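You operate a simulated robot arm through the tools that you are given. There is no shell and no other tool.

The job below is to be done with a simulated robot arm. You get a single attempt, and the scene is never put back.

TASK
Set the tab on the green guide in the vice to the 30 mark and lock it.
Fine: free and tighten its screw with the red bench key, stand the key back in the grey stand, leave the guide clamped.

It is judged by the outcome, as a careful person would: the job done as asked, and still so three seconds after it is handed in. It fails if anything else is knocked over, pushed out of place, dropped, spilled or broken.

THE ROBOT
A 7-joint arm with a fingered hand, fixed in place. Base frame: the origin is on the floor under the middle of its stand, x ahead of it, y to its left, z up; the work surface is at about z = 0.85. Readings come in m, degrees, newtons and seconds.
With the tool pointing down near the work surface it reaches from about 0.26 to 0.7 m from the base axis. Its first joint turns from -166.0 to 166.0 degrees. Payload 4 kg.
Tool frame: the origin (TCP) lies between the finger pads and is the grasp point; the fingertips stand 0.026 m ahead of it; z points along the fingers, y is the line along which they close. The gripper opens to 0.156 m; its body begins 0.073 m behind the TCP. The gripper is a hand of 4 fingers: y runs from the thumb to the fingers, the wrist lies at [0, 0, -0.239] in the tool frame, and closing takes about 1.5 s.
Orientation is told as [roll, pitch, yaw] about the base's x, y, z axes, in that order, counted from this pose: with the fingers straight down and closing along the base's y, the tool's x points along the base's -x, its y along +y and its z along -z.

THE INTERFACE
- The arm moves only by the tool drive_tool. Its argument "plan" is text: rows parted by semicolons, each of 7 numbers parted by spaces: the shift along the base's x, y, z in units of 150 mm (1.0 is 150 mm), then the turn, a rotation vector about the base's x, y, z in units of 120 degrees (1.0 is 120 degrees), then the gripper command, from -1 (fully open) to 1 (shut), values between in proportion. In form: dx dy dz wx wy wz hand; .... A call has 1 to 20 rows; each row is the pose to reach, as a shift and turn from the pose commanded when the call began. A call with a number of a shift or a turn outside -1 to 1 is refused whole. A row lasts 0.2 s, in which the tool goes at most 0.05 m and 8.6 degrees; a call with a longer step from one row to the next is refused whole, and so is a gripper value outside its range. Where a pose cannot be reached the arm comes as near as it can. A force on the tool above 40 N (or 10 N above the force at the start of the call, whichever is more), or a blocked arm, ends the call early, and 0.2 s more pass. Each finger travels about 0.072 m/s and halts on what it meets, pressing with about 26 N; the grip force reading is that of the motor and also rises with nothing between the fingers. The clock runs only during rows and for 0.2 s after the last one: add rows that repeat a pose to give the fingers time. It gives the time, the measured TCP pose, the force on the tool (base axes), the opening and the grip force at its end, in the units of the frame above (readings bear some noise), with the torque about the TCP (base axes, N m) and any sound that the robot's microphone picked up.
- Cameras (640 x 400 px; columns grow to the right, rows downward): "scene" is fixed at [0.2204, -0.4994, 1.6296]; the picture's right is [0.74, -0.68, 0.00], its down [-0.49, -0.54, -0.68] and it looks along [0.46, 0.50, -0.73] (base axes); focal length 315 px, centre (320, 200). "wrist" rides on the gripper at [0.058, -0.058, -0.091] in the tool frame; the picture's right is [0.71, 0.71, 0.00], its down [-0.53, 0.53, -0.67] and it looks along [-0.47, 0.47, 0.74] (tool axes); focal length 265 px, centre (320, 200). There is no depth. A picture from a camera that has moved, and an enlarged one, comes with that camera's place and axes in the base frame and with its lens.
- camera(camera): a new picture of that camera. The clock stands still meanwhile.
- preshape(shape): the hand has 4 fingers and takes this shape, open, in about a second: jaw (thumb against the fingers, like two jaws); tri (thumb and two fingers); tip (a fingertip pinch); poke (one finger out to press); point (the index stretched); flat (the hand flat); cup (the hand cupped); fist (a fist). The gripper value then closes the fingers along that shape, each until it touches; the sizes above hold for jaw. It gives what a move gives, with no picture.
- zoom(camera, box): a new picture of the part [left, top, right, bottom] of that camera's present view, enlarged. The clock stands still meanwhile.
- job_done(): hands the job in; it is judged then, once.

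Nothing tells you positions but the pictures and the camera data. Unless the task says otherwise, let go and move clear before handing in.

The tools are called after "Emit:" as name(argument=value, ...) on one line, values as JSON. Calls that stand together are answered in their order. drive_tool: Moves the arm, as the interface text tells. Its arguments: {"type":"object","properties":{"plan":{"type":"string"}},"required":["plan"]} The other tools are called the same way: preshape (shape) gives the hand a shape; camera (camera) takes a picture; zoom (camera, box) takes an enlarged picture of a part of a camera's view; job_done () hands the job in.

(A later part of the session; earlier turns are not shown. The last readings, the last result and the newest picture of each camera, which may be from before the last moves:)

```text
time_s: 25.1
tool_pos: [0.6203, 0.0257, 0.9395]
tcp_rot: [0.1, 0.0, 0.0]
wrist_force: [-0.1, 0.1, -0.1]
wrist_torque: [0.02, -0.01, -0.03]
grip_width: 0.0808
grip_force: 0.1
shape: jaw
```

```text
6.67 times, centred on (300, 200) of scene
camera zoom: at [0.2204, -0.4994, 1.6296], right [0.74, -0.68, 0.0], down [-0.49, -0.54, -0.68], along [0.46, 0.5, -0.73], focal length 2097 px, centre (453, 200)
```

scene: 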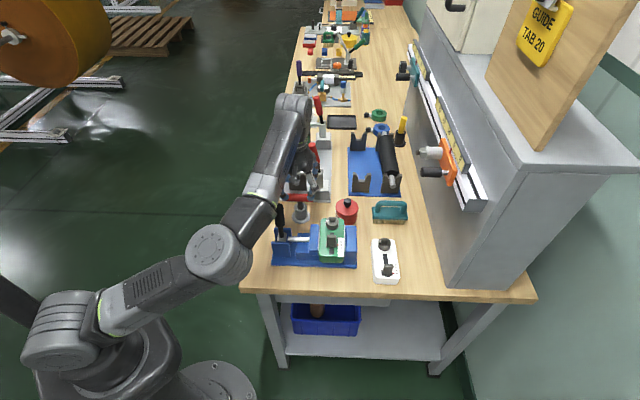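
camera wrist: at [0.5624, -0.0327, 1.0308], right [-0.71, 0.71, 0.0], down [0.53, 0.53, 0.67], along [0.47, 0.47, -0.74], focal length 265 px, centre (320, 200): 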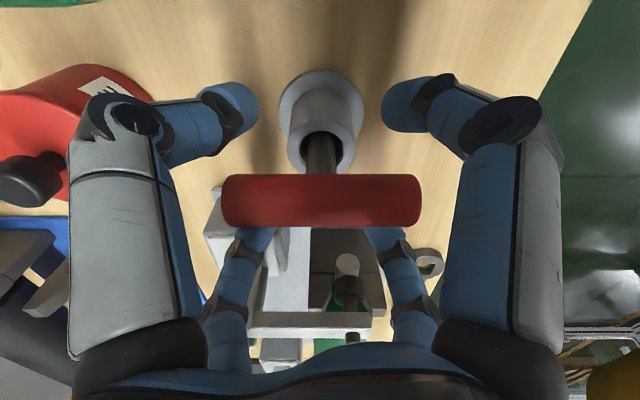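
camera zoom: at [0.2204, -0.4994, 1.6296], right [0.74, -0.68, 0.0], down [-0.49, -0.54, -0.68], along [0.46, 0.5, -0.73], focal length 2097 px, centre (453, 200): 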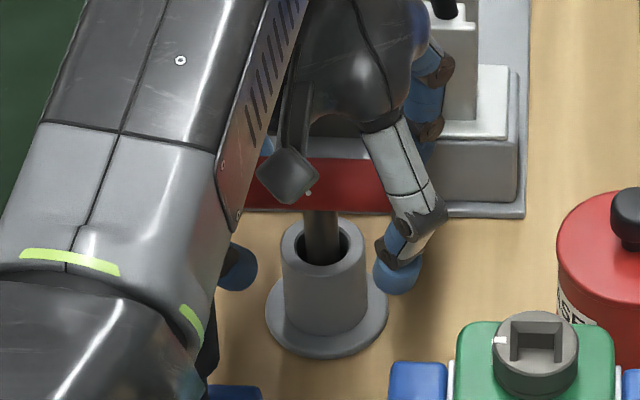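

The bar is centred on the TCP with nothing touching, so I'll close the fingers on it now.

Emit:
drive_tool(plan="0 0 0 0 0 0 0.2; 0 0 0 0 0 0 0.4; 0 0 0 0 0 0 0.6; 0 0 0 0 0 0 0.8; 0 0 0 0 0 0 1; 0 0 0 0 0 0 1; 0 0 0 0 0 0 1; 0 0 0 0 0 0 1")

Emit:
camera(camera="wrist")

Emit:
zoom(camera="scene", box=[270, 170, 330, 230])

```text
time_s: 26.9
tool_pos: [0.6213, 0.0259, 0.9374]
tcp_rot: [0.0, 0.0, 0.0]
wrist_force: [0.2, 1.0, -0.3]
wrist_torque: [0.03, 0.03, -0.01]
grip_width: 0.0108
grip_force: 26.4
shape: jaw
```

```text
taken
camera wrist: at [0.5624, -0.0326, 1.0311], right [-0.71, 0.71, 0.0], down [0.53, 0.53, 0.67], along [0.47, 0.47, -0.74], focal length 265 px, centre (320, 200)
```

wrist: 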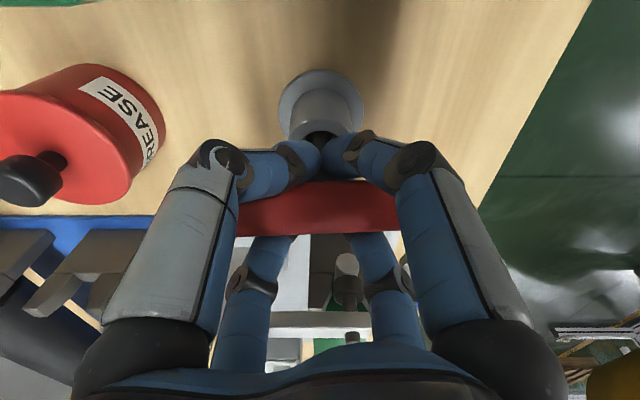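

```text
6.67 times, centred on (300, 200) of scene
camera zoom: at [0.2204, -0.4994, 1.6296], right [0.74, -0.68, 0.0], down [-0.49, -0.54, -0.68], along [0.46, 0.5, -0.73], focal length 2097 px, centre (453, 200)
```

zoom: 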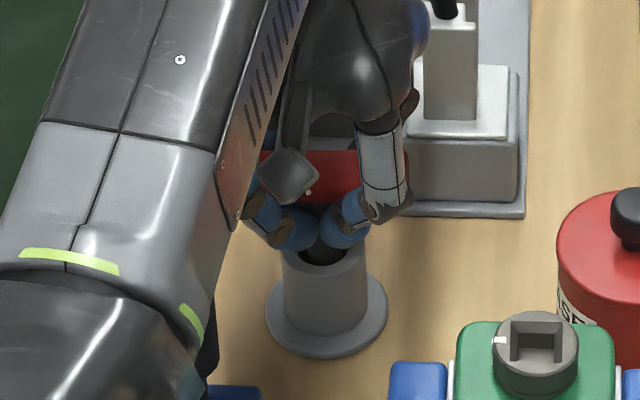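

The fingers have wrapped under the bar and hold it with full grip force. I'll lift slowly straight up, and stop partway to check.

Emit:
drive_tool(plan="0 0 0.067 0 0 0 1; 0 0 0.133 0 0 0 1; 0 0 0.2 0 0 0 1; 0 0 0.267 0 0 0 1; 0 0 0.267 0 0 0 1")

Emit:
camera(camera="wrist")

Emit:
zoom(camera="scene", box=[270, 160, 330, 230])

```text
time_s: 28.1
tool_pos: [0.6202, 0.0253, 0.9782]
tcp_rot: [0.0, 0.0, 0.0]
wrist_force: [0.0, -0.1, -1.7]
wrist_torque: [-0.04, -0.04, -0.01]
grip_width: 0.0106
grip_force: 25.7
shape: jaw
```

```text
taken
camera wrist: at [0.562, -0.0328, 1.0707], right [-0.71, 0.71, 0.0], down [0.53, 0.53, 0.67], along [0.47, 0.47, -0.74], focal length 265 px, centre (320, 200)
```

wrist: 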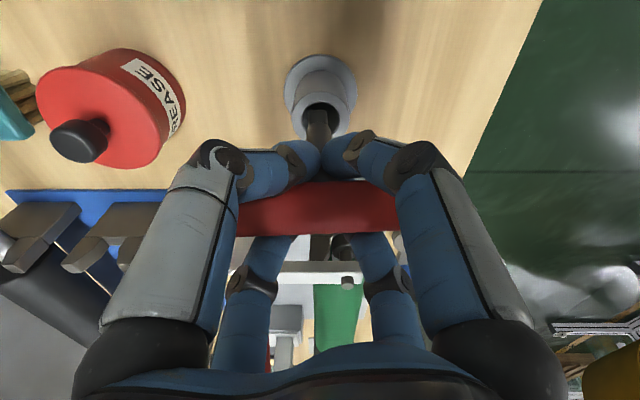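

```text
5.71 times, centred on (300, 195) of scene
camera zoom: at [0.2204, -0.4994, 1.6296], right [0.74, -0.68, 0.0], down [-0.49, -0.54, -0.68], along [0.46, 0.5, -0.73], focal length 1798 px, centre (434, 229)
```

zoom: 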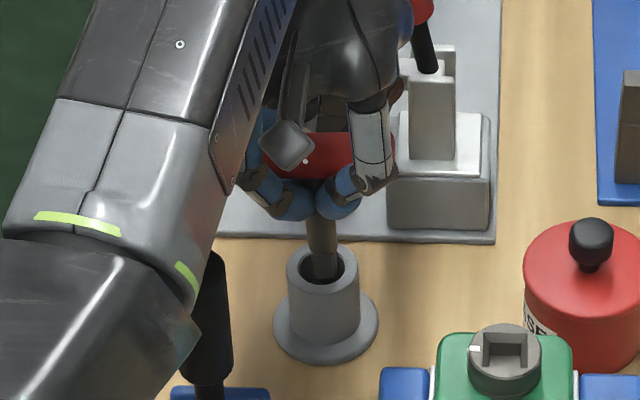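

Emit:
drive_tool(plan="0 0 0.1 0 0 0 1; 0 0 0.2 0 0 0 1; 0 0 0.3 0 0 0 1; 0 0 0.4 0 0 0 1; 0 0 0.5 0 0 0 1; 0 0 0.6 0 0 0 1; 0 0 0.7 0 0 0 1; 0 0 0.8 0 0 0 1; 0 0 0.8 0 0 0 1")

Emit:
camera(camera="wrist")

Emit:
zoom(camera="scene", box=[260, 100, 340, 230])

Emit:
zoom(camera="scene", box=[285, 140, 325, 180])

```text
time_s: 30.1
tool_pos: [0.6205, 0.0269, 1.1012]
tcp_rot: [0.1, 0.0, 0.1]
wrist_force: [0.4, 0.2, -1.1]
wrist_torque: [-0.03, -0.02, -0.01]
grip_width: 0.0106
grip_force: 26.2
shape: jaw
```

```text
taken
camera wrist: at [0.5621, -0.0327, 1.1923], right [-0.71, 0.71, 0.0], down [0.53, 0.53, 0.67], along [0.47, 0.47, -0.74], focal length 265 px, centre (320, 200)
```

wrist: 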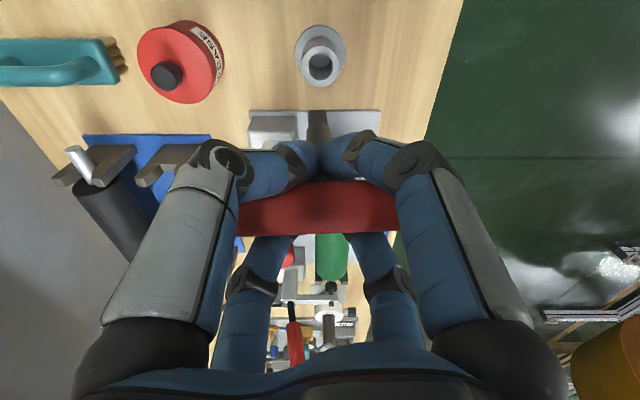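

```text
3.08 times, centred on (300, 165) of scene
camera zoom: at [0.2204, -0.4994, 1.6296], right [0.74, -0.68, 0.0], down [-0.49, -0.54, -0.68], along [0.46, 0.5, -0.73], focal length 968 px, centre (382, 308)
```

zoom: 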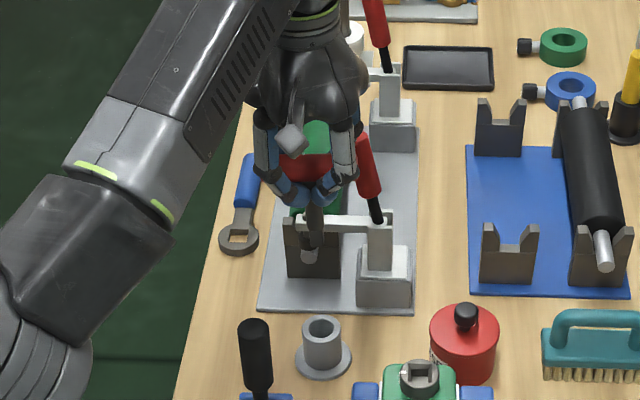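

```text
10.00 times, centred on (305, 160) of scene
camera zoom: at [0.2204, -0.4994, 1.6296], right [0.74, -0.68, 0.0], down [-0.49, -0.54, -0.68], along [0.46, 0.5, -0.73], focal length 3146 px, centre (470, 600)
```

zoom: 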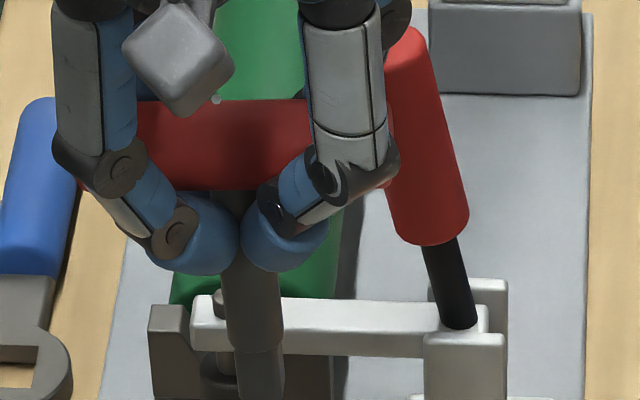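

Emit:
zoom(camera="scene", box=[285, 155, 325, 195])

Emit:
zoom(camera="wrist", box=[280, 90, 360, 190])

Emit:
zoom(camera="wrist", box=[220, 20, 420, 260])

```text
10.00 times, centred on (305, 175) of scene
camera zoom: at [0.2204, -0.4994, 1.6296], right [0.74, -0.68, 0.0], down [-0.49, -0.54, -0.68], along [0.46, 0.5, -0.73], focal length 3146 px, centre (470, 450)
```

zoom: 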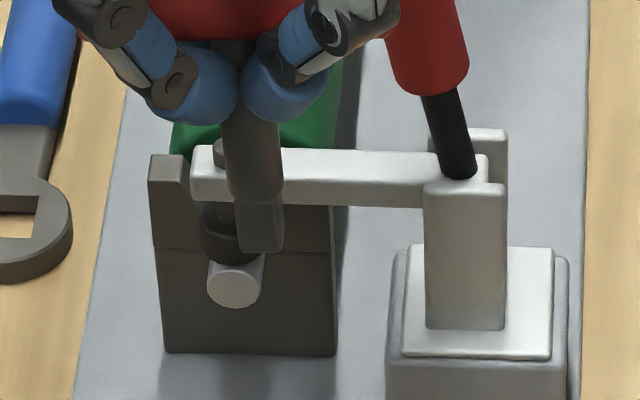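

```text
4.00 times, centred on (320, 140) of wrist
camera zoom: at [0.5621, -0.0327, 1.1923], right [-0.71, 0.71, 0.0], down [0.53, 0.53, 0.67], along [0.47, 0.47, -0.74], focal length 1062 px, centre (320, 440)
```

zoom: 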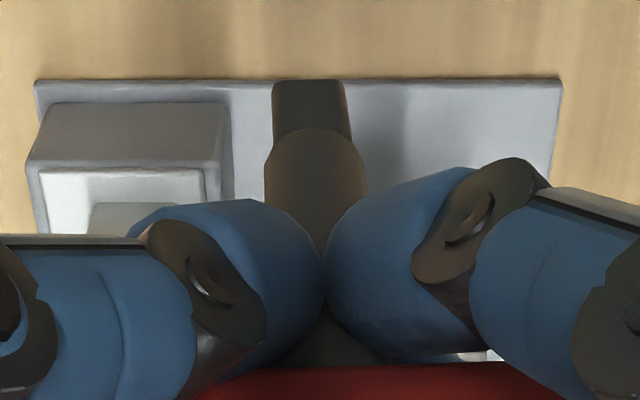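

```text
1.67 times, centred on (320, 140) of wrist
camera zoom: at [0.5621, -0.0327, 1.1923], right [-0.71, 0.71, 0.0], down [0.53, 0.53, 0.67], along [0.47, 0.47, -0.74], focal length 442 px, centre (320, 300)
```

zoom: 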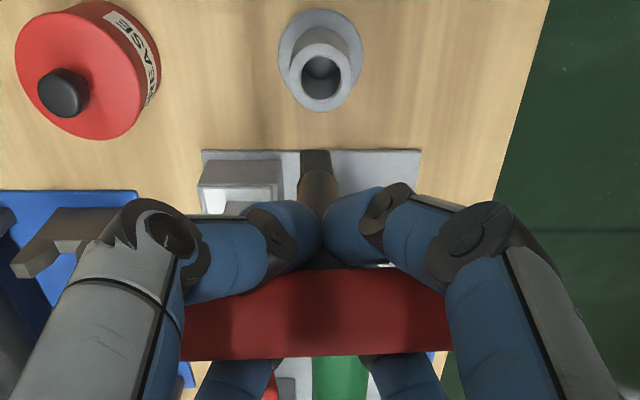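

I hold the key with its square tip straight below, about 0.086 below the TCP, and its flats line up with the bar. The socket is at about (0.6206, -0.115, 0.948) from two views, so I'll carry the key over it at 1.10.

Emit:
drive_tool(plan="0 -0.1 0 0 0 0 1; 0 -0.22 0 0 0 0 1; 0 -0.34 0 0 0 0 1; -0.001 -0.46 0 0 0 0 1; -0.002 -0.58 0 0 0 0 1; -0.002 -0.7 0 0 0 0 1; -0.003 -0.82 0 0 0 0 1; -0.003 -0.929 0 0 0 0 1; -0.003 -0.929 0 0 0 0 1; -0.003 -0.929 0 0 0 0 1")

Emit:
camera(camera="wrist")

Emit:
camera(camera="scene")

```text
time_s: 32.3
tool_pos: [0.6195, -0.112, 1.1005]
tcp_rot: [0.0, 0.1, 0.0]
wrist_force: [0.6, -0.2, -2.0]
wrist_torque: [0.02, 0.02, -0.03]
grip_width: 0.0105
grip_force: 26.2
shape: jaw
```

```text
taken
camera wrist: at [0.5619, -0.1713, 1.1925], right [-0.71, 0.71, 0.0], down [0.53, 0.53, 0.67], along [0.47, 0.47, -0.74], focal length 265 px, centre (320, 200)
```

wrist: 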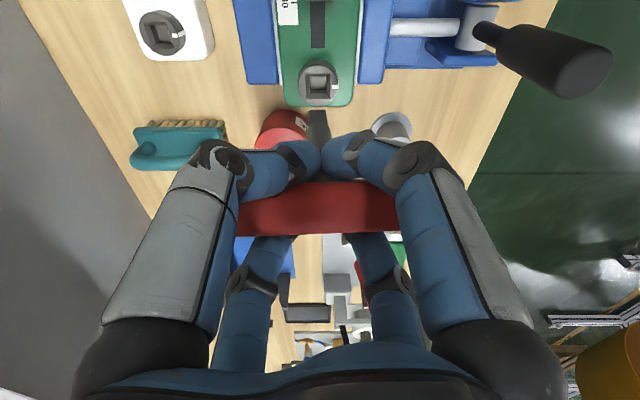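

```text
taken
```

scene: 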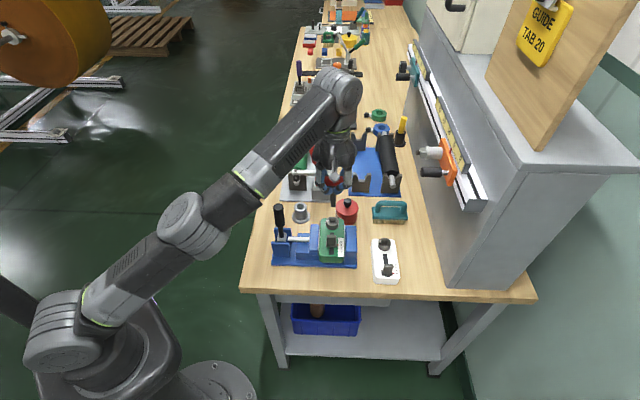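

Emit:
zoom(camera="wrist", box=[260, 40, 380, 150])

Emit:
zoom(camera="wrist", box=[290, 50, 350, 110])

Emit:
zoom(camera="scene", box=[300, 160, 370, 250])

```text
3.64 times, centred on (320, 95) of wrist
camera zoom: at [0.5619, -0.1713, 1.1925], right [-0.71, 0.71, 0.0], down [0.53, 0.53, 0.67], along [0.47, 0.47, -0.74], focal length 965 px, centre (320, 582)
```

zoom: 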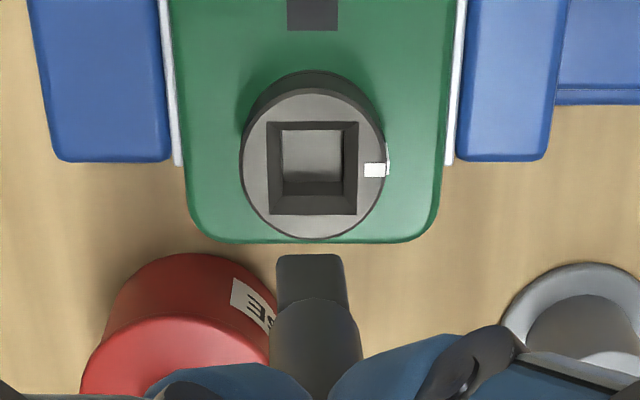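

```text
6.67 times, centred on (320, 80) of wrist
camera zoom: at [0.5619, -0.1713, 1.1925], right [-0.71, 0.71, 0.0], down [0.53, 0.53, 0.67], along [0.47, 0.47, -0.74], focal length 1769 px, centre (320, 1000)
```

zoom: 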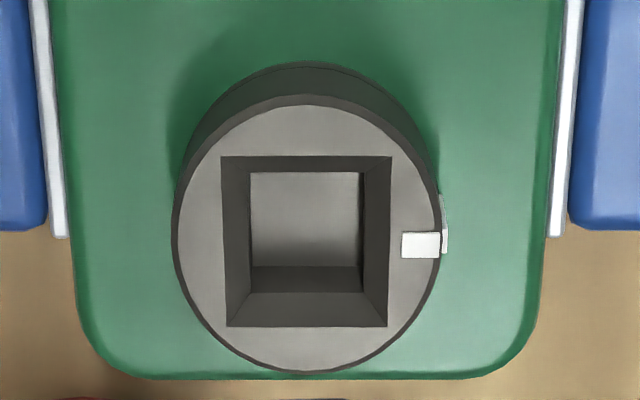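

```text
4.44 times, centred on (335, 205) of scene
camera zoom: at [0.2204, -0.4994, 1.6296], right [0.74, -0.68, 0.0], down [-0.49, -0.54, -0.68], along [0.46, 0.5, -0.73], focal length 1398 px, centre (253, 178)
```

zoom: 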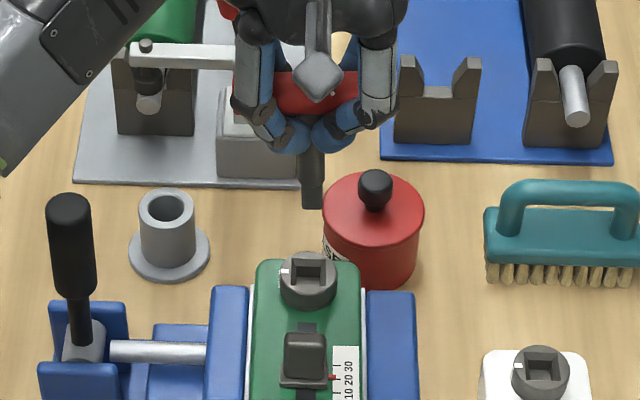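

The view down the key is clear. The socket is about 15 mm square with a 23 mm chamfer, the tip is about 12.7 mm, and both the angle and the side-to-side position match. I'll lower to about 12 mm above the socket and compare again.

Emit:
drive_tool(plan="0 0 -0.07 0 0 0 1; 0 0 -0.14 0 0 0 1; 0 0 -0.21 0 0 0 1; 0 0 -0.28 0 0 0 1; 0 0 -0.35 0 0 0 1; 0 0 -0.35 0 0 0 1; 0 0 -0.35 0 0 0 1")

Emit:
zoom(camera="wrist", box=[270, 60, 370, 150])

Emit:
zoom(camera="scene", box=[310, 180, 360, 250])

```text
time_s: 33.9
tool_pos: [0.6201, -0.1134, 1.0462]
tcp_rot: [0.0, 0.0, 0.0]
wrist_force: [-0.2, 0.3, -1.2]
wrist_torque: [-0.03, 0.03, -0.01]
grip_width: 0.0104
grip_force: 25.9
shape: jaw
```

```text
4.44 times, centred on (320, 105) of wrist
camera zoom: at [0.5613, -0.1726, 1.1392], right [-0.71, 0.71, 0.0], down [0.53, 0.53, 0.67], along [0.47, 0.47, -0.74], focal length 1180 px, centre (320, 622)
```

zoom: 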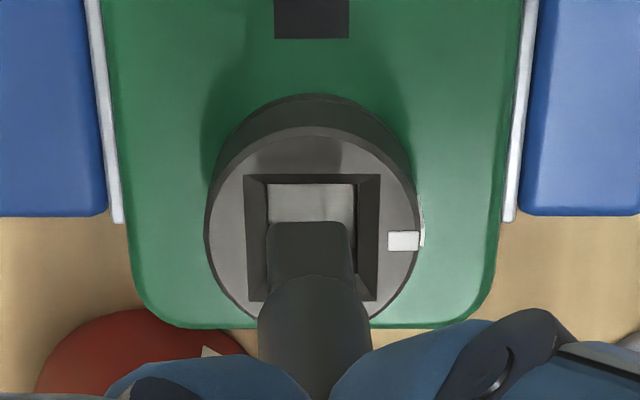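

```text
5.71 times, centred on (335, 215) of scene
camera zoom: at [0.2204, -0.4994, 1.6296], right [0.74, -0.68, 0.0], down [-0.49, -0.54, -0.68], along [0.46, 0.5, -0.73], focal length 1798 px, centre (234, 114)
```

zoom: 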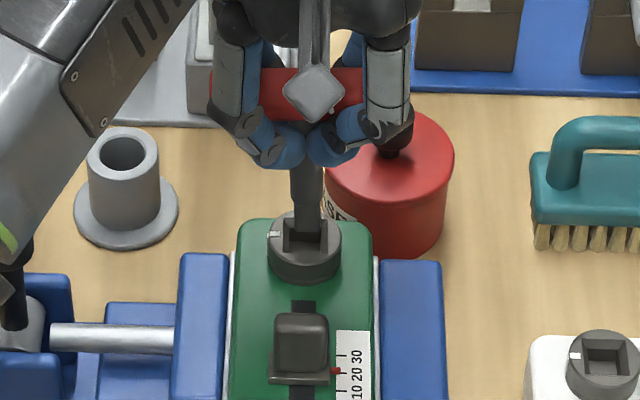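

Emit:
drive_tool(plan="0 0 -0.033 0 0 0 1; 0 0 -0.067 0 0 0 1; 0 0 -0.067 0 0 0 1; 0 0 -0.067 0 0 0 1")

Emit:
zoom(camera="wrist", box=[280, 70, 360, 150])

Emit:
zoom(camera="scene", box=[320, 200, 350, 230])

```text
time_s: 34.9
tool_pos: [0.6203, -0.116, 1.0371]
tcp_rot: [0.0, 0.0, 0.0]
wrist_force: [0.2, -0.2, -1.4]
wrist_torque: [0.01, 0.0, 0.0]
grip_width: 0.0109
grip_force: 25.8
shape: jaw
```

```text
5.00 times, centred on (320, 110) of wrist
camera zoom: at [0.562, -0.1731, 1.1294], right [-0.71, 0.71, 0.0], down [0.53, 0.53, 0.67], along [0.47, 0.47, -0.74], focal length 1327 px, centre (320, 650)
```

zoom: 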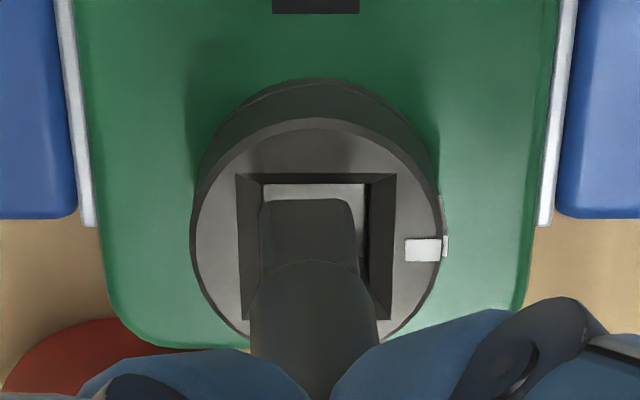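

```text
13.33 times, centred on (335, 215) of scene
camera zoom: at [0.2204, -0.4994, 1.6296], right [0.74, -0.68, 0.0], down [-0.49, -0.54, -0.68], along [0.46, 0.5, -0.73], focal length 4194 px, centre (120, 0)
```

zoom: 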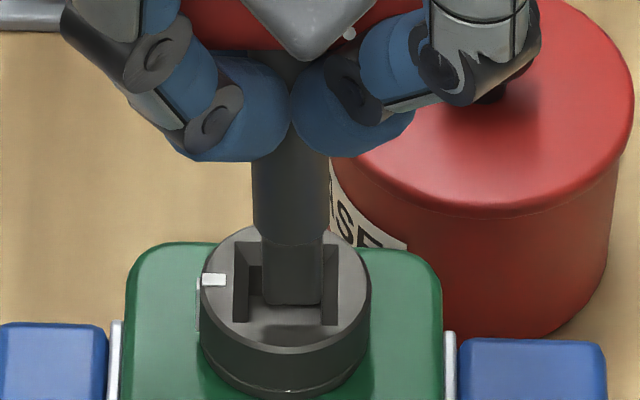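

Emit:
zoom(camera="wrist", box=[300, 95, 345, 140])

Emit:
zoom(camera="scene", box=[324, 212, 344, 232])

```text
8.89 times, centred on (322, 118) of wrist
camera zoom: at [0.562, -0.1731, 1.1294], right [-0.71, 0.71, 0.0], down [0.53, 0.53, 0.67], along [0.47, 0.47, -0.74], focal length 2359 px, centre (298, 933)
```

zoom: 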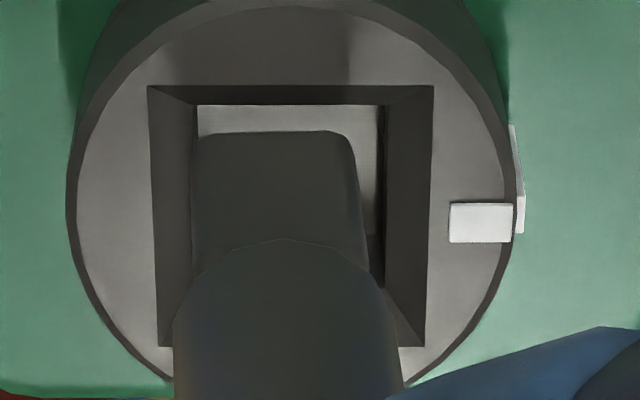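

```text
16.00 times, centred on (334, 222) of scene
camera zoom: at [0.2204, -0.4994, 1.6296], right [0.74, -0.68, 0.0], down [-0.49, -0.54, -0.68], along [0.46, 0.5, -0.73], focal length 5033 px, centre (96, -152)
```

zoom: 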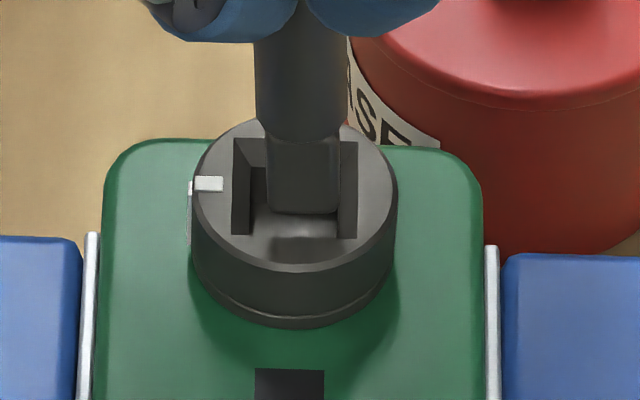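

Comparing the tip with the socket edges in both views, the tip sits about 3.6 mm short along the guide and 1.1 mm to one side, roughly 6 mm above the rim. I'll correct that sideways and look again.

Emit:
drive_tool(plan="0.006 0.011 0 0 0 0 1; 0.0117 0.0223 0 0 0 0 1; 0.0117 0.0223 0 0 0 0 1; 0.0117 0.0223 0 0 0 0 1")

Emit:
zoom(camera="wrist", box=[300, 95, 345, 140])

Emit:
zoom(camera="scene", box=[324, 212, 344, 232])

```text
time_s: 35.9
tool_pos: [0.6216, -0.1107, 1.0384]
tcp_rot: [0.1, 0.0, -0.1]
wrist_force: [-0.5, 0.7, -0.9]
wrist_torque: [0.03, -0.03, 0.01]
grip_width: 0.0105
grip_force: 25.7
shape: jaw
```

```text
8.89 times, centred on (322, 118) of wrist
camera zoom: at [0.5636, -0.1696, 1.1296], right [-0.71, 0.71, 0.0], down [0.53, 0.53, 0.67], along [0.47, 0.47, -0.74], focal length 2359 px, centre (298, 933)
```

zoom: 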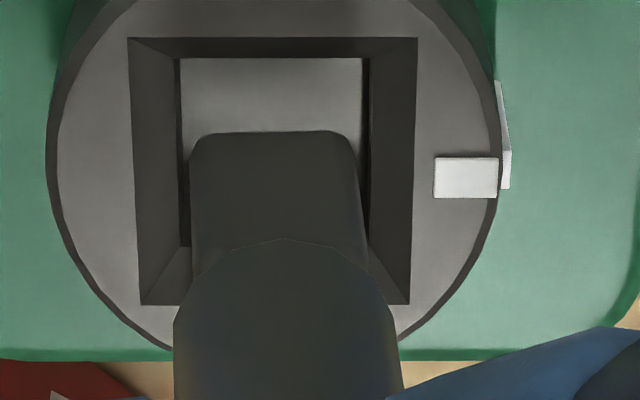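

```text
16.00 times, centred on (334, 222) of scene
camera zoom: at [0.2204, -0.4994, 1.6296], right [0.74, -0.68, 0.0], down [-0.49, -0.54, -0.68], along [0.46, 0.5, -0.73], focal length 5033 px, centre (96, -152)
```

zoom: 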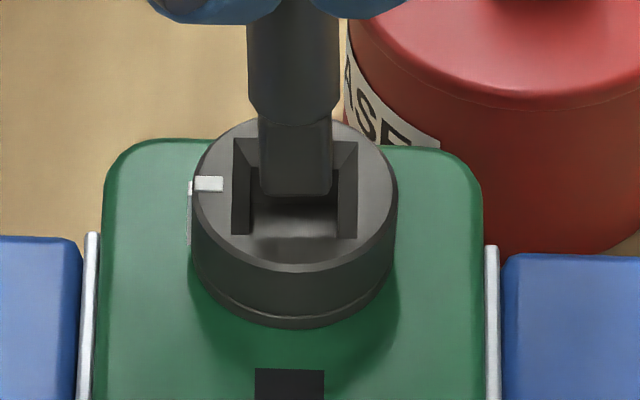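

The tip is now centred over the socket within about 0.3 mm, 5.5 mm above the rim. I'll lower it 10 mm into the mouth of the socket.

Emit:
drive_tool(plan="0 0 -0.013 0 0 0 1; 0 0 -0.027 0 0 0 1; 0 0 -0.04 0 0 0 1; 0 0 -0.053 0 0 0 1; 0 0 -0.067 0 0 0 1; 0 0 -0.067 0 0 0 1; 0 0 -0.067 0 0 0 1")

Emit:
zoom(camera="wrist", box=[300, 95, 345, 140])

Emit:
zoom(camera="scene", box=[324, 212, 344, 232])

```text
time_s: 37.5
tool_pos: [0.6208, -0.111, 1.0257]
tcp_rot: [0.0, 0.0, -0.1]
wrist_force: [0.3, 0.1, -1.5]
wrist_torque: [0.05, 0.04, -0.02]
grip_width: 0.0109
grip_force: 26.6
shape: jaw
```

```text
8.89 times, centred on (322, 118) of wrist
camera zoom: at [0.5633, -0.1696, 1.1192], right [-0.71, 0.71, 0.0], down [0.53, 0.53, 0.67], along [0.47, 0.47, -0.74], focal length 2359 px, centre (298, 933)
```

zoom: 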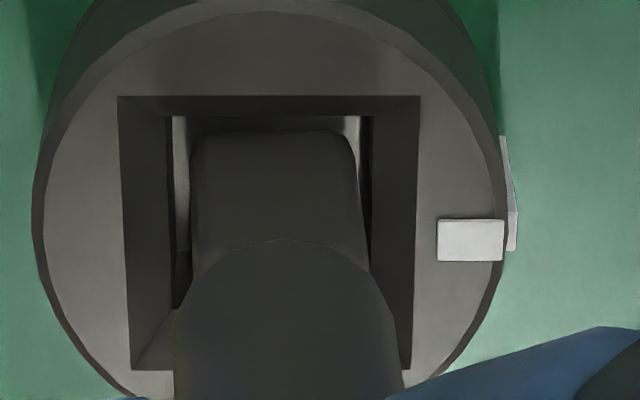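

```text
16.00 times, centred on (334, 222) of scene
camera zoom: at [0.2204, -0.4994, 1.6296], right [0.74, -0.68, 0.0], down [-0.49, -0.54, -0.68], along [0.46, 0.5, -0.73], focal length 5033 px, centre (96, -152)
```

zoom: 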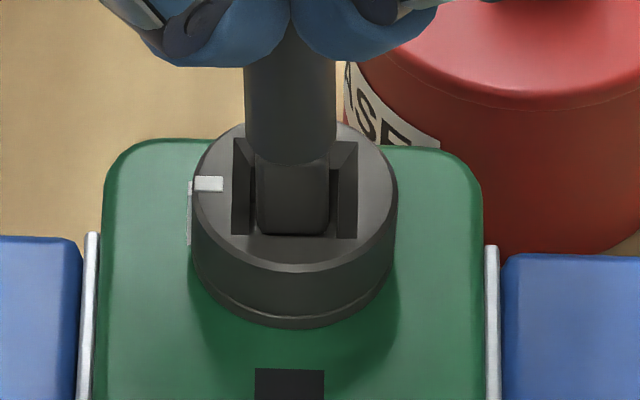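

Emit:
drive_tool(plan="0 0 -0.01 0 0 0 1; 0 0 -0.02 0 0 0 1; 0 0 -0.03 0 0 0 1; 0 0 -0.04 0 0 0 1; 0 0 -0.04 0 0 0 1")

Emit:
zoom(camera="wrist", box=[300, 95, 345, 140])

Emit:
zoom(camera="scene", box=[324, 212, 344, 232])

```text
time_s: 38.7
tool_pos: [0.6215, -0.1112, 1.0201]
tcp_rot: [0.0, -0.1, 0.0]
wrist_force: [0.1, -0.2, -1.3]
wrist_torque: [-0.01, 0.02, -0.01]
grip_width: 0.0107
grip_force: 25.7
shape: jaw
```

```text
8.89 times, centred on (322, 118) of wrist
camera zoom: at [0.5635, -0.1691, 1.1135], right [-0.71, 0.71, 0.0], down [0.53, 0.53, 0.67], along [0.47, 0.47, -0.74], focal length 2359 px, centre (298, 933)
```

zoom: 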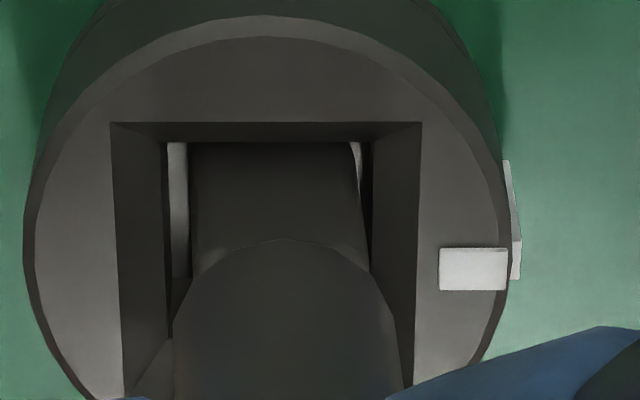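

```text
16.00 times, centred on (334, 222) of scene
camera zoom: at [0.2204, -0.4994, 1.6296], right [0.74, -0.68, 0.0], down [-0.49, -0.54, -0.68], along [0.46, 0.5, -0.73], focal length 5033 px, centre (96, -152)
```

zoom: 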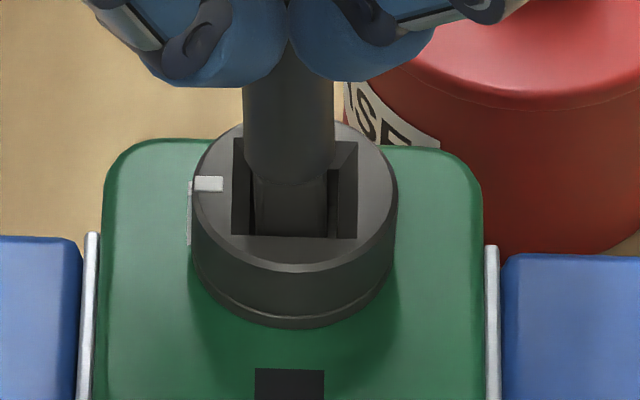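

Emit:
drive_tool(plan="0 0 -0.007 0 0 0 1; 0 0 -0.013 0 0 0 1; 0 0 -0.02 0 0 0 1; 0 0 -0.027 0 0 0 1; 0 0 -0.027 0 0 0 1")

Emit:
zoom(camera="wrist", box=[300, 95, 345, 140])

Emit:
zoom(camera="scene", box=[324, 212, 344, 232])

```text
time_s: 39.9
tool_pos: [0.6215, -0.1116, 1.0193]
tcp_rot: [0.0, -0.3, 0.0]
wrist_force: [-0.1, -0.9, 29.2]
wrist_torque: [-0.02, -0.06, -0.01]
grip_width: 0.0115
grip_force: 26.0
shape: jaw
```

```text
8.89 times, centred on (322, 118) of wrist
camera zoom: at [0.5629, -0.1687, 1.1108], right [-0.71, 0.71, 0.0], down [0.52, 0.53, 0.67], along [0.47, 0.47, -0.74], focal length 2359 px, centre (298, 933)
```

zoom: 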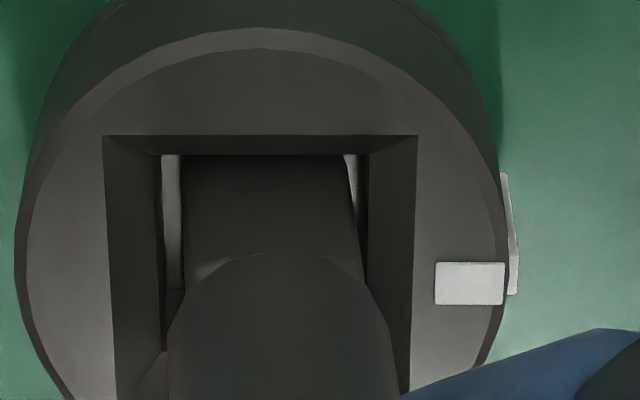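

```text
16.00 times, centred on (334, 222) of scene
camera zoom: at [0.2204, -0.4994, 1.6296], right [0.74, -0.68, 0.0], down [-0.49, -0.54, -0.68], along [0.46, 0.5, -0.73], focal length 5033 px, centre (96, -152)
```

zoom: 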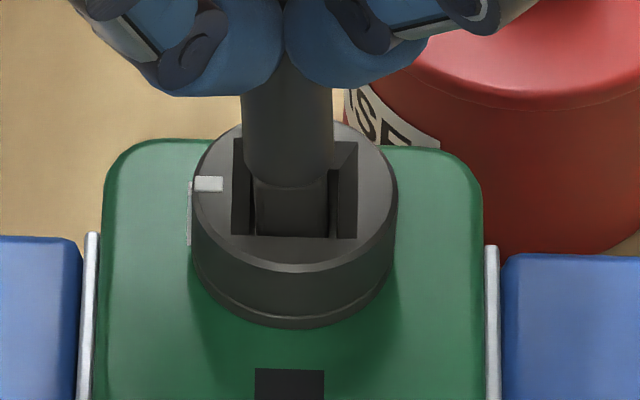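

The key bottomed in the socket with about 29 N, seated roughly 14 mm deep. I'll relieve the push by about 1.5 mm and begin turning counter-clockwise by 30°, watching torque, sound and the screw's white mark.

Emit:
drive_tool(plan="0 0 0.01 0 0 0 1; 0 0 0.01 0 0 0.0625 1; -0.001 -0.002 0.01 0 0 0.125 1; -0.002 -0.003 0.01 0 0 0.1875 1; -0.003 -0.005 0.01 0 0 0.25 1; -0.003 -0.005 0.01 0 0 0.25 1")

Emit:
zoom(camera="wrist", box=[280, 70, 360, 150])

Emit:
zoom(camera="scene", box=[320, 195, 350, 235])

```text
time_s: 41.3
tool_pos: [0.6217, -0.112, 1.0193]
tcp_rot: [0.0, -0.1, 30.1]
wrist_force: [-2.4, -0.6, 21.6]
wrist_torque: [0.07, 0.1, -0.05]
grip_width: 0.0115
grip_force: 26.5
shape: jaw
```

```text
5.00 times, centred on (320, 110) of wrist
camera zoom: at [0.6001, -0.1916, 1.1107], right [-0.97, 0.26, 0.0], down [0.19, 0.72, 0.67], along [0.17, 0.65, -0.74], focal length 1327 px, centre (320, 650)
```

zoom: 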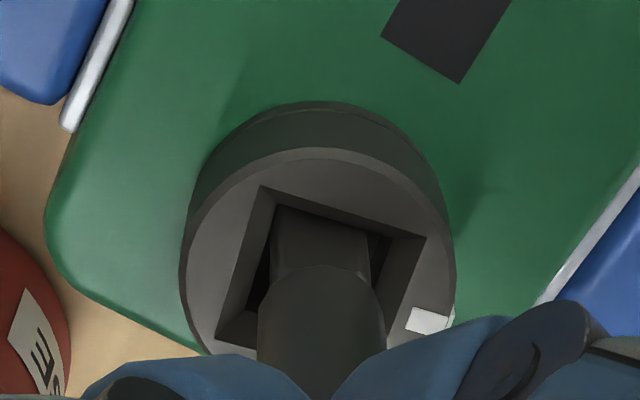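

```text
10.00 times, centred on (335, 215) of scene
camera zoom: at [0.2204, -0.4994, 1.6296], right [0.74, -0.68, 0.0], down [-0.49, -0.54, -0.68], along [0.46, 0.5, -0.73], focal length 3146 px, centre (170, 50)
```

zoom: 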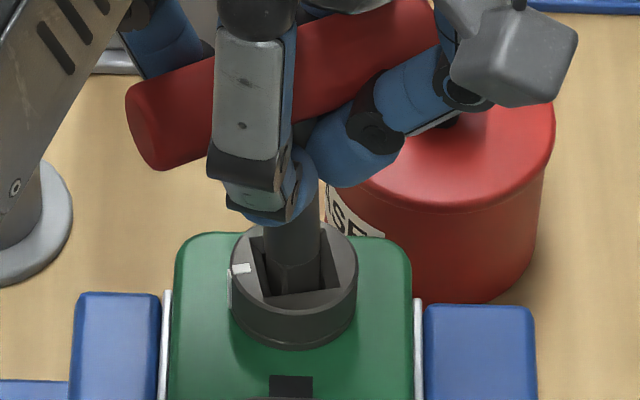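

The screw is turning: the key's 11-12° of play was taken up, then the screw followed by about 14°, with little torque. I'll ease the downward push a bit more and keep turning another 60°.

Emit:
drive_tool(plan="0 -0.001 0.01 0 0 0.0625 1; 0.001 -0.002 0.01 0 0 0.125 1; 0.001 -0.004 0.01 0 0 0.1875 1; 0.002 -0.005 0.01 0 0 0.25 1; 0.002 -0.007 0.01 0 0 0.3125 1; 0.003 -0.008 0.01 0 0 0.375 1; 0.003 -0.01 0.01 0 0 0.4375 1; 0.003 -0.011 0.01 0 0 0.5 1; 0.003 -0.011 0.01 0 0 0.5 1")

Emit:
zoom(camera="wrist", box=[270, 60, 370, 160])

Emit:
zoom(camera="scene", box=[315, 190, 355, 240])

```text
time_s: 43.3
tool_pos: [0.6221, -0.1134, 1.0199]
tcp_rot: [0.1, 0.0, 90.1]
wrist_force: [-6.9, 0.1, -4.6]
wrist_torque: [-0.01, 0.46, -0.08]
grip_width: 0.0111
grip_force: 26.3
shape: jaw
```

```text
4.00 times, centred on (320, 110) of wrist
camera zoom: at [0.6797, -0.1714, 1.1121], right [-0.71, -0.71, 0.0], down [-0.53, 0.53, 0.67], along [-0.47, 0.47, -0.74], focal length 1062 px, centre (320, 560)
```

zoom: 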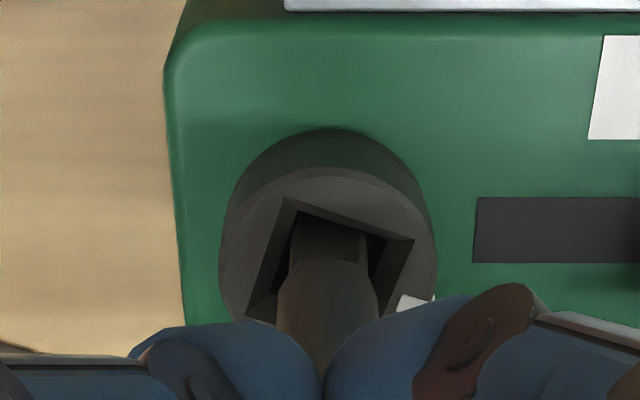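

```text
8.00 times, centred on (335, 215) of scene
camera zoom: at [0.2204, -0.4994, 1.6296], right [0.74, -0.68, 0.0], down [-0.49, -0.54, -0.68], along [0.46, 0.5, -0.73], focal length 2517 px, centre (200, 80)
```

zoom: 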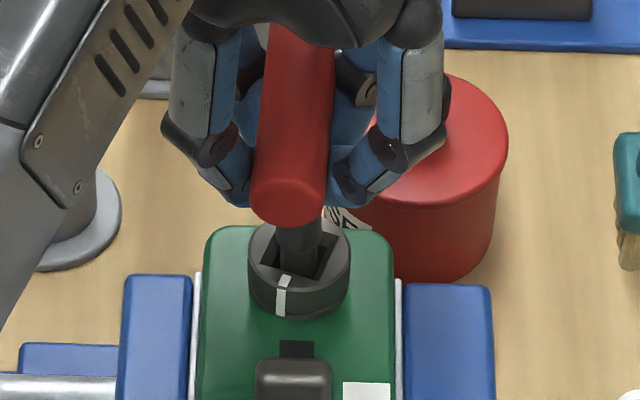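

The screw has turned about 72° so far. I'll go on another 17° so its square comes close to a quarter turn, relieving the slight side load at the same time.

Emit:
drive_tool(plan="-0.004 0 0 0 0 0.035 1; -0.004 -0.001 0 0 0 0.07 1; -0.004 -0.002 0 0 0 0.105 1; -0.004 -0.002 0 0 0 0.142 1; -0.004 -0.002 0 0 0 0.142 1")

Emit:
zoom(camera="wrist", box=[270, 60, 370, 160])

Emit:
zoom(camera="scene", box=[315, 190, 355, 240])

```text
time_s: 44.5
tool_pos: [0.6214, -0.1133, 1.0212]
tcp_rot: [0.0, 0.1, 107.1]
wrist_force: [-3.6, -0.2, -4.4]
wrist_torque: [-0.05, 0.37, -0.03]
grip_width: 0.011
grip_force: 25.9
shape: jaw
```

```text
4.00 times, centred on (320, 110) of wrist
camera zoom: at [0.6933, -0.1525, 1.1127], right [-0.47, -0.88, 0.0], down [-0.66, 0.35, 0.67], along [-0.59, 0.31, -0.74], focal length 1062 px, centre (320, 560)
```

zoom: 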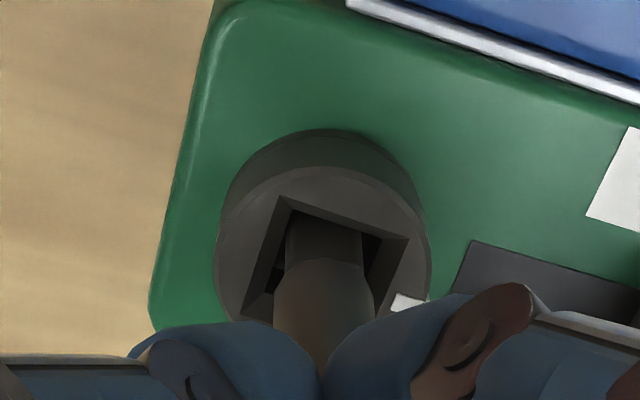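

```text
8.00 times, centred on (335, 215) of scene
camera zoom: at [0.2204, -0.4994, 1.6296], right [0.74, -0.68, 0.0], down [-0.49, -0.54, -0.68], along [0.46, 0.5, -0.73], focal length 2517 px, centre (200, 80)
```

zoom: 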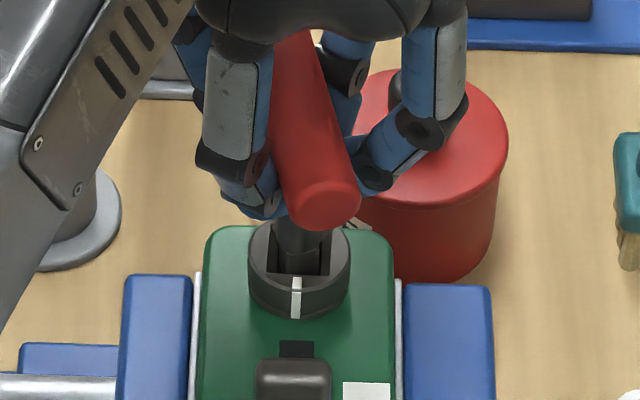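

The screw has now made a quarter turn, with its mark pointing to the front. I'll back the key off about 13° to centre it in its play, then lift it straight out.

Emit:
drive_tool(plan="-0.002 0 0 0 0 -0.054 1; -0.004 0.001 0 0 0 -0.108 1; -0.004 0.001 0 0 0 -0.108 1; -0.004 0.001 0.04 0 0 -0.108 1; -0.004 0.001 0.08 0 0 -0.108 1; -0.004 0.001 0.14 0 0 -0.108 1; -0.004 0.001 0.2 0 0 -0.108 1; -0.004 0.001 0.2 0 0 -0.108 1")

Emit:
zoom(camera="wrist", box=[260, 40, 380, 160])

Emit:
zoom(camera="scene", box=[310, 170, 360, 240])

```text
time_s: 46.3
tool_pos: [0.6192, -0.1135, 1.0494]
tcp_rot: [0.0, 0.0, 94.2]
wrist_force: [0.6, 0.2, -2.6]
wrist_torque: [0.01, -0.02, -0.02]
grip_width: 0.0111
grip_force: 26.1
shape: jaw
```

```text
3.33 times, centred on (320, 100) of wrist
camera zoom: at [0.6819, -0.1674, 1.1422], right [-0.66, -0.76, 0.0], down [-0.56, 0.49, 0.67], along [-0.51, 0.44, -0.74], focal length 885 px, centre (320, 533)
```

zoom: 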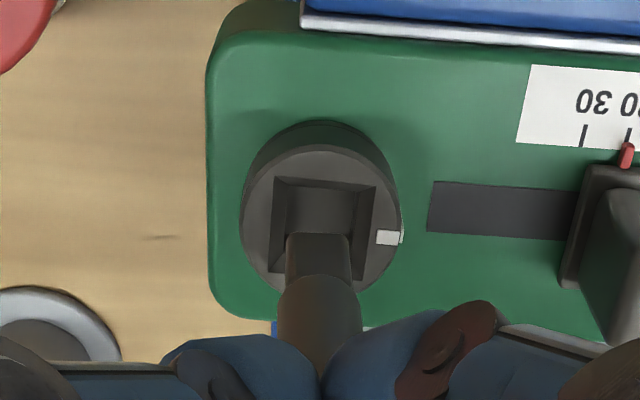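

```text
5.71 times, centred on (335, 205) of scene
camera zoom: at [0.2204, -0.4994, 1.6296], right [0.74, -0.68, 0.0], down [-0.49, -0.54, -0.68], along [0.46, 0.5, -0.73], focal length 1798 px, centre (234, 171)
```

zoom: 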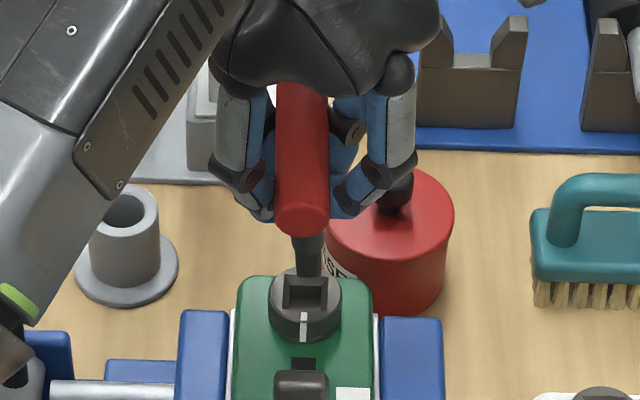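

The key is out cleanly and the screw stayed at a quarter turn. The wrist view shows the red pointer right at the 20 tick, so I'll look closer at the tab to plan how to push it.

Emit:
zoom(camera="scene", box=[315, 220, 355, 270])

Emit:
zoom(camera="wrist", box=[340, 40, 480, 160])

Emit:
camera(camera="wrist")

```text
8.00 times, centred on (335, 245) of scene
camera zoom: at [0.2204, -0.4994, 1.6296], right [0.74, -0.68, 0.0], down [-0.49, -0.54, -0.68], along [0.46, 0.5, -0.73], focal length 2517 px, centre (200, -160)
```

zoom: 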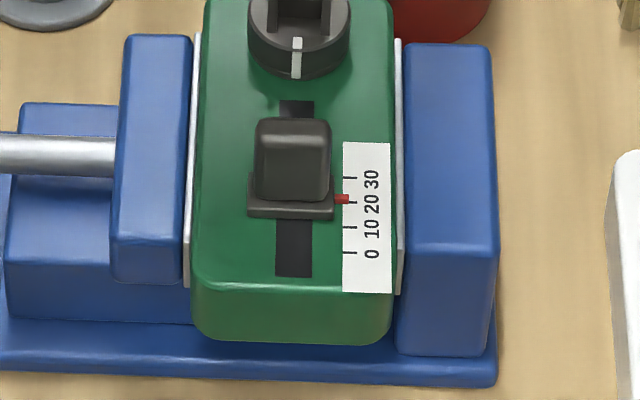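

```text
3.33 times, centred on (410, 100) of wrist
camera zoom: at [0.6819, -0.1674, 1.1422], right [-0.66, -0.76, 0.0], down [-0.56, 0.49, 0.67], along [-0.51, 0.44, -0.74], focal length 885 px, centre (20, 533)
```

zoom: 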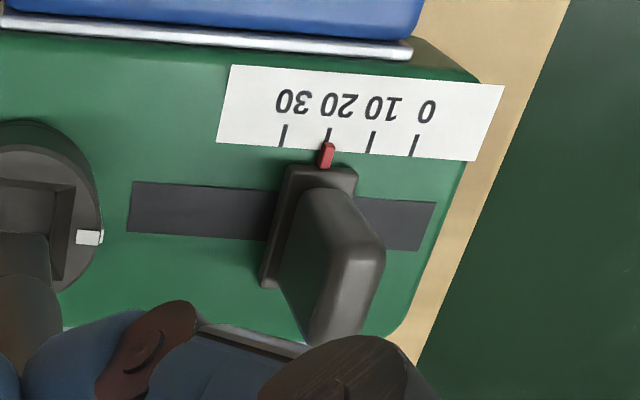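

```text
taken
camera wrist: at [0.6819, -0.1674, 1.1422], right [-0.66, -0.76, 0.0], down [-0.56, 0.49, 0.67], along [-0.51, 0.44, -0.74], focal length 265 px, centre (320, 200)
```

wrist: 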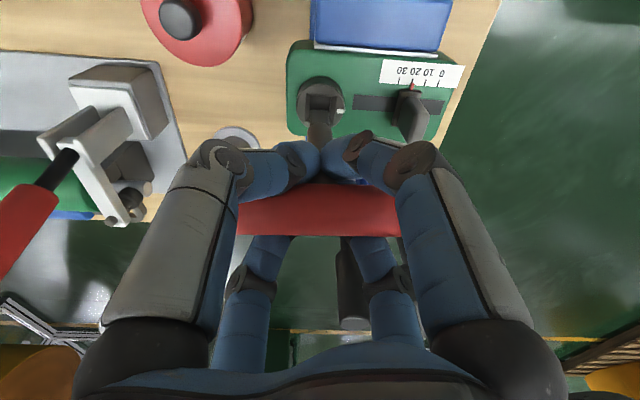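

The knob's front face is about 73 mm from the screw axis and stands from about z 0.940 to 0.961. I'll keep the key in hand and use its flat tip to nudge the tab along its slot, so first I move it up and over to the low-number side of the tab.

Emit:
drive_tool(plan="0 0 0.1 0 0 0 1; -0.07 -0.07 0.1 0 0 0 1; -0.17 -0.17 0.1 0 0 0 1; -0.27 -0.27 0.1 0 0 0 1; -0.37 -0.37 0.1 0 0 0 1; -0.443 -0.443 0.1 0 0 0 1; -0.443 -0.443 0.1 0 0 0 1; -0.443 -0.443 0.1 0 0 0 1")

Emit:
camera(camera="wrist")

Emit:
zoom(camera="wrist", box=[200, 30, 380, 160])

Emit:
zoom(camera="scene", box=[280, 180, 360, 280])

```text
time_s: 48.1
tool_pos: [0.5537, -0.1796, 1.0645]
tcp_rot: [0.0, 0.0, 94.1]
wrist_force: [0.6, -1.0, -1.4]
wrist_torque: [-0.01, -0.02, -0.03]
grip_width: 0.011
grip_force: 26.0
shape: jaw
```

```text
taken
camera wrist: at [0.6159, -0.2335, 1.1576], right [-0.66, -0.76, 0.0], down [-0.56, 0.49, 0.67], along [-0.51, 0.44, -0.74], focal length 265 px, centre (320, 200)
```

wrist: 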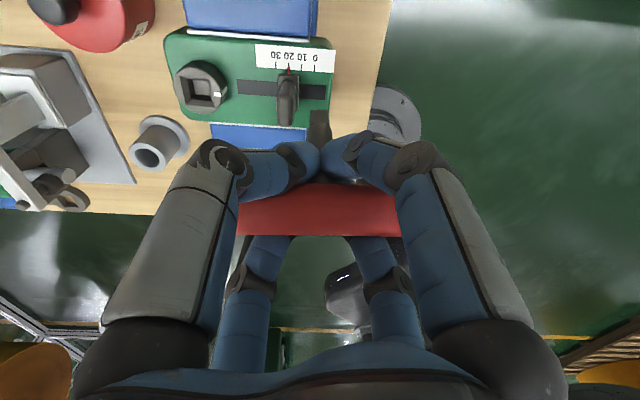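

```text
3.08 times, centred on (290, 95) of wrist
camera zoom: at [0.6159, -0.2335, 1.1576], right [-0.66, -0.76, 0.0], down [-0.56, 0.49, 0.67], along [-0.51, 0.44, -0.74], focal length 817 px, centre (412, 523)
```

zoom: 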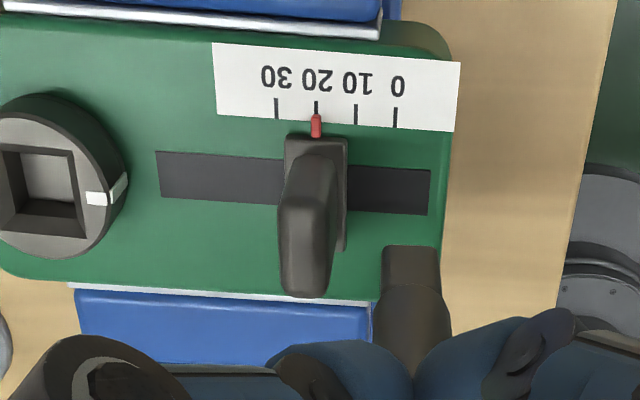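

```text
4.00 times, centred on (320, 230) of scene
camera zoom: at [0.2204, -0.4994, 1.6296], right [0.74, -0.68, 0.0], down [-0.49, -0.54, -0.68], along [0.46, 0.5, -0.73], focal length 1258 px, centre (320, 80)
```

zoom: 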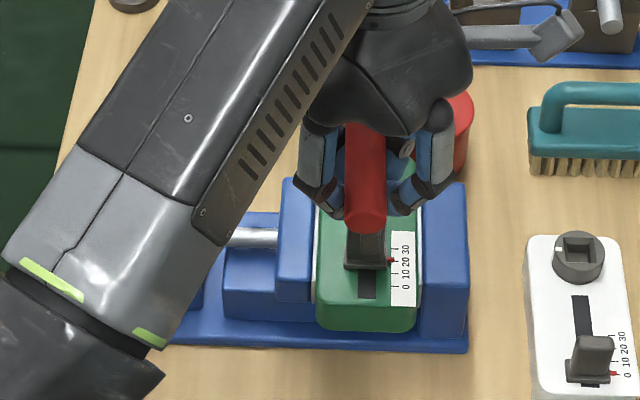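

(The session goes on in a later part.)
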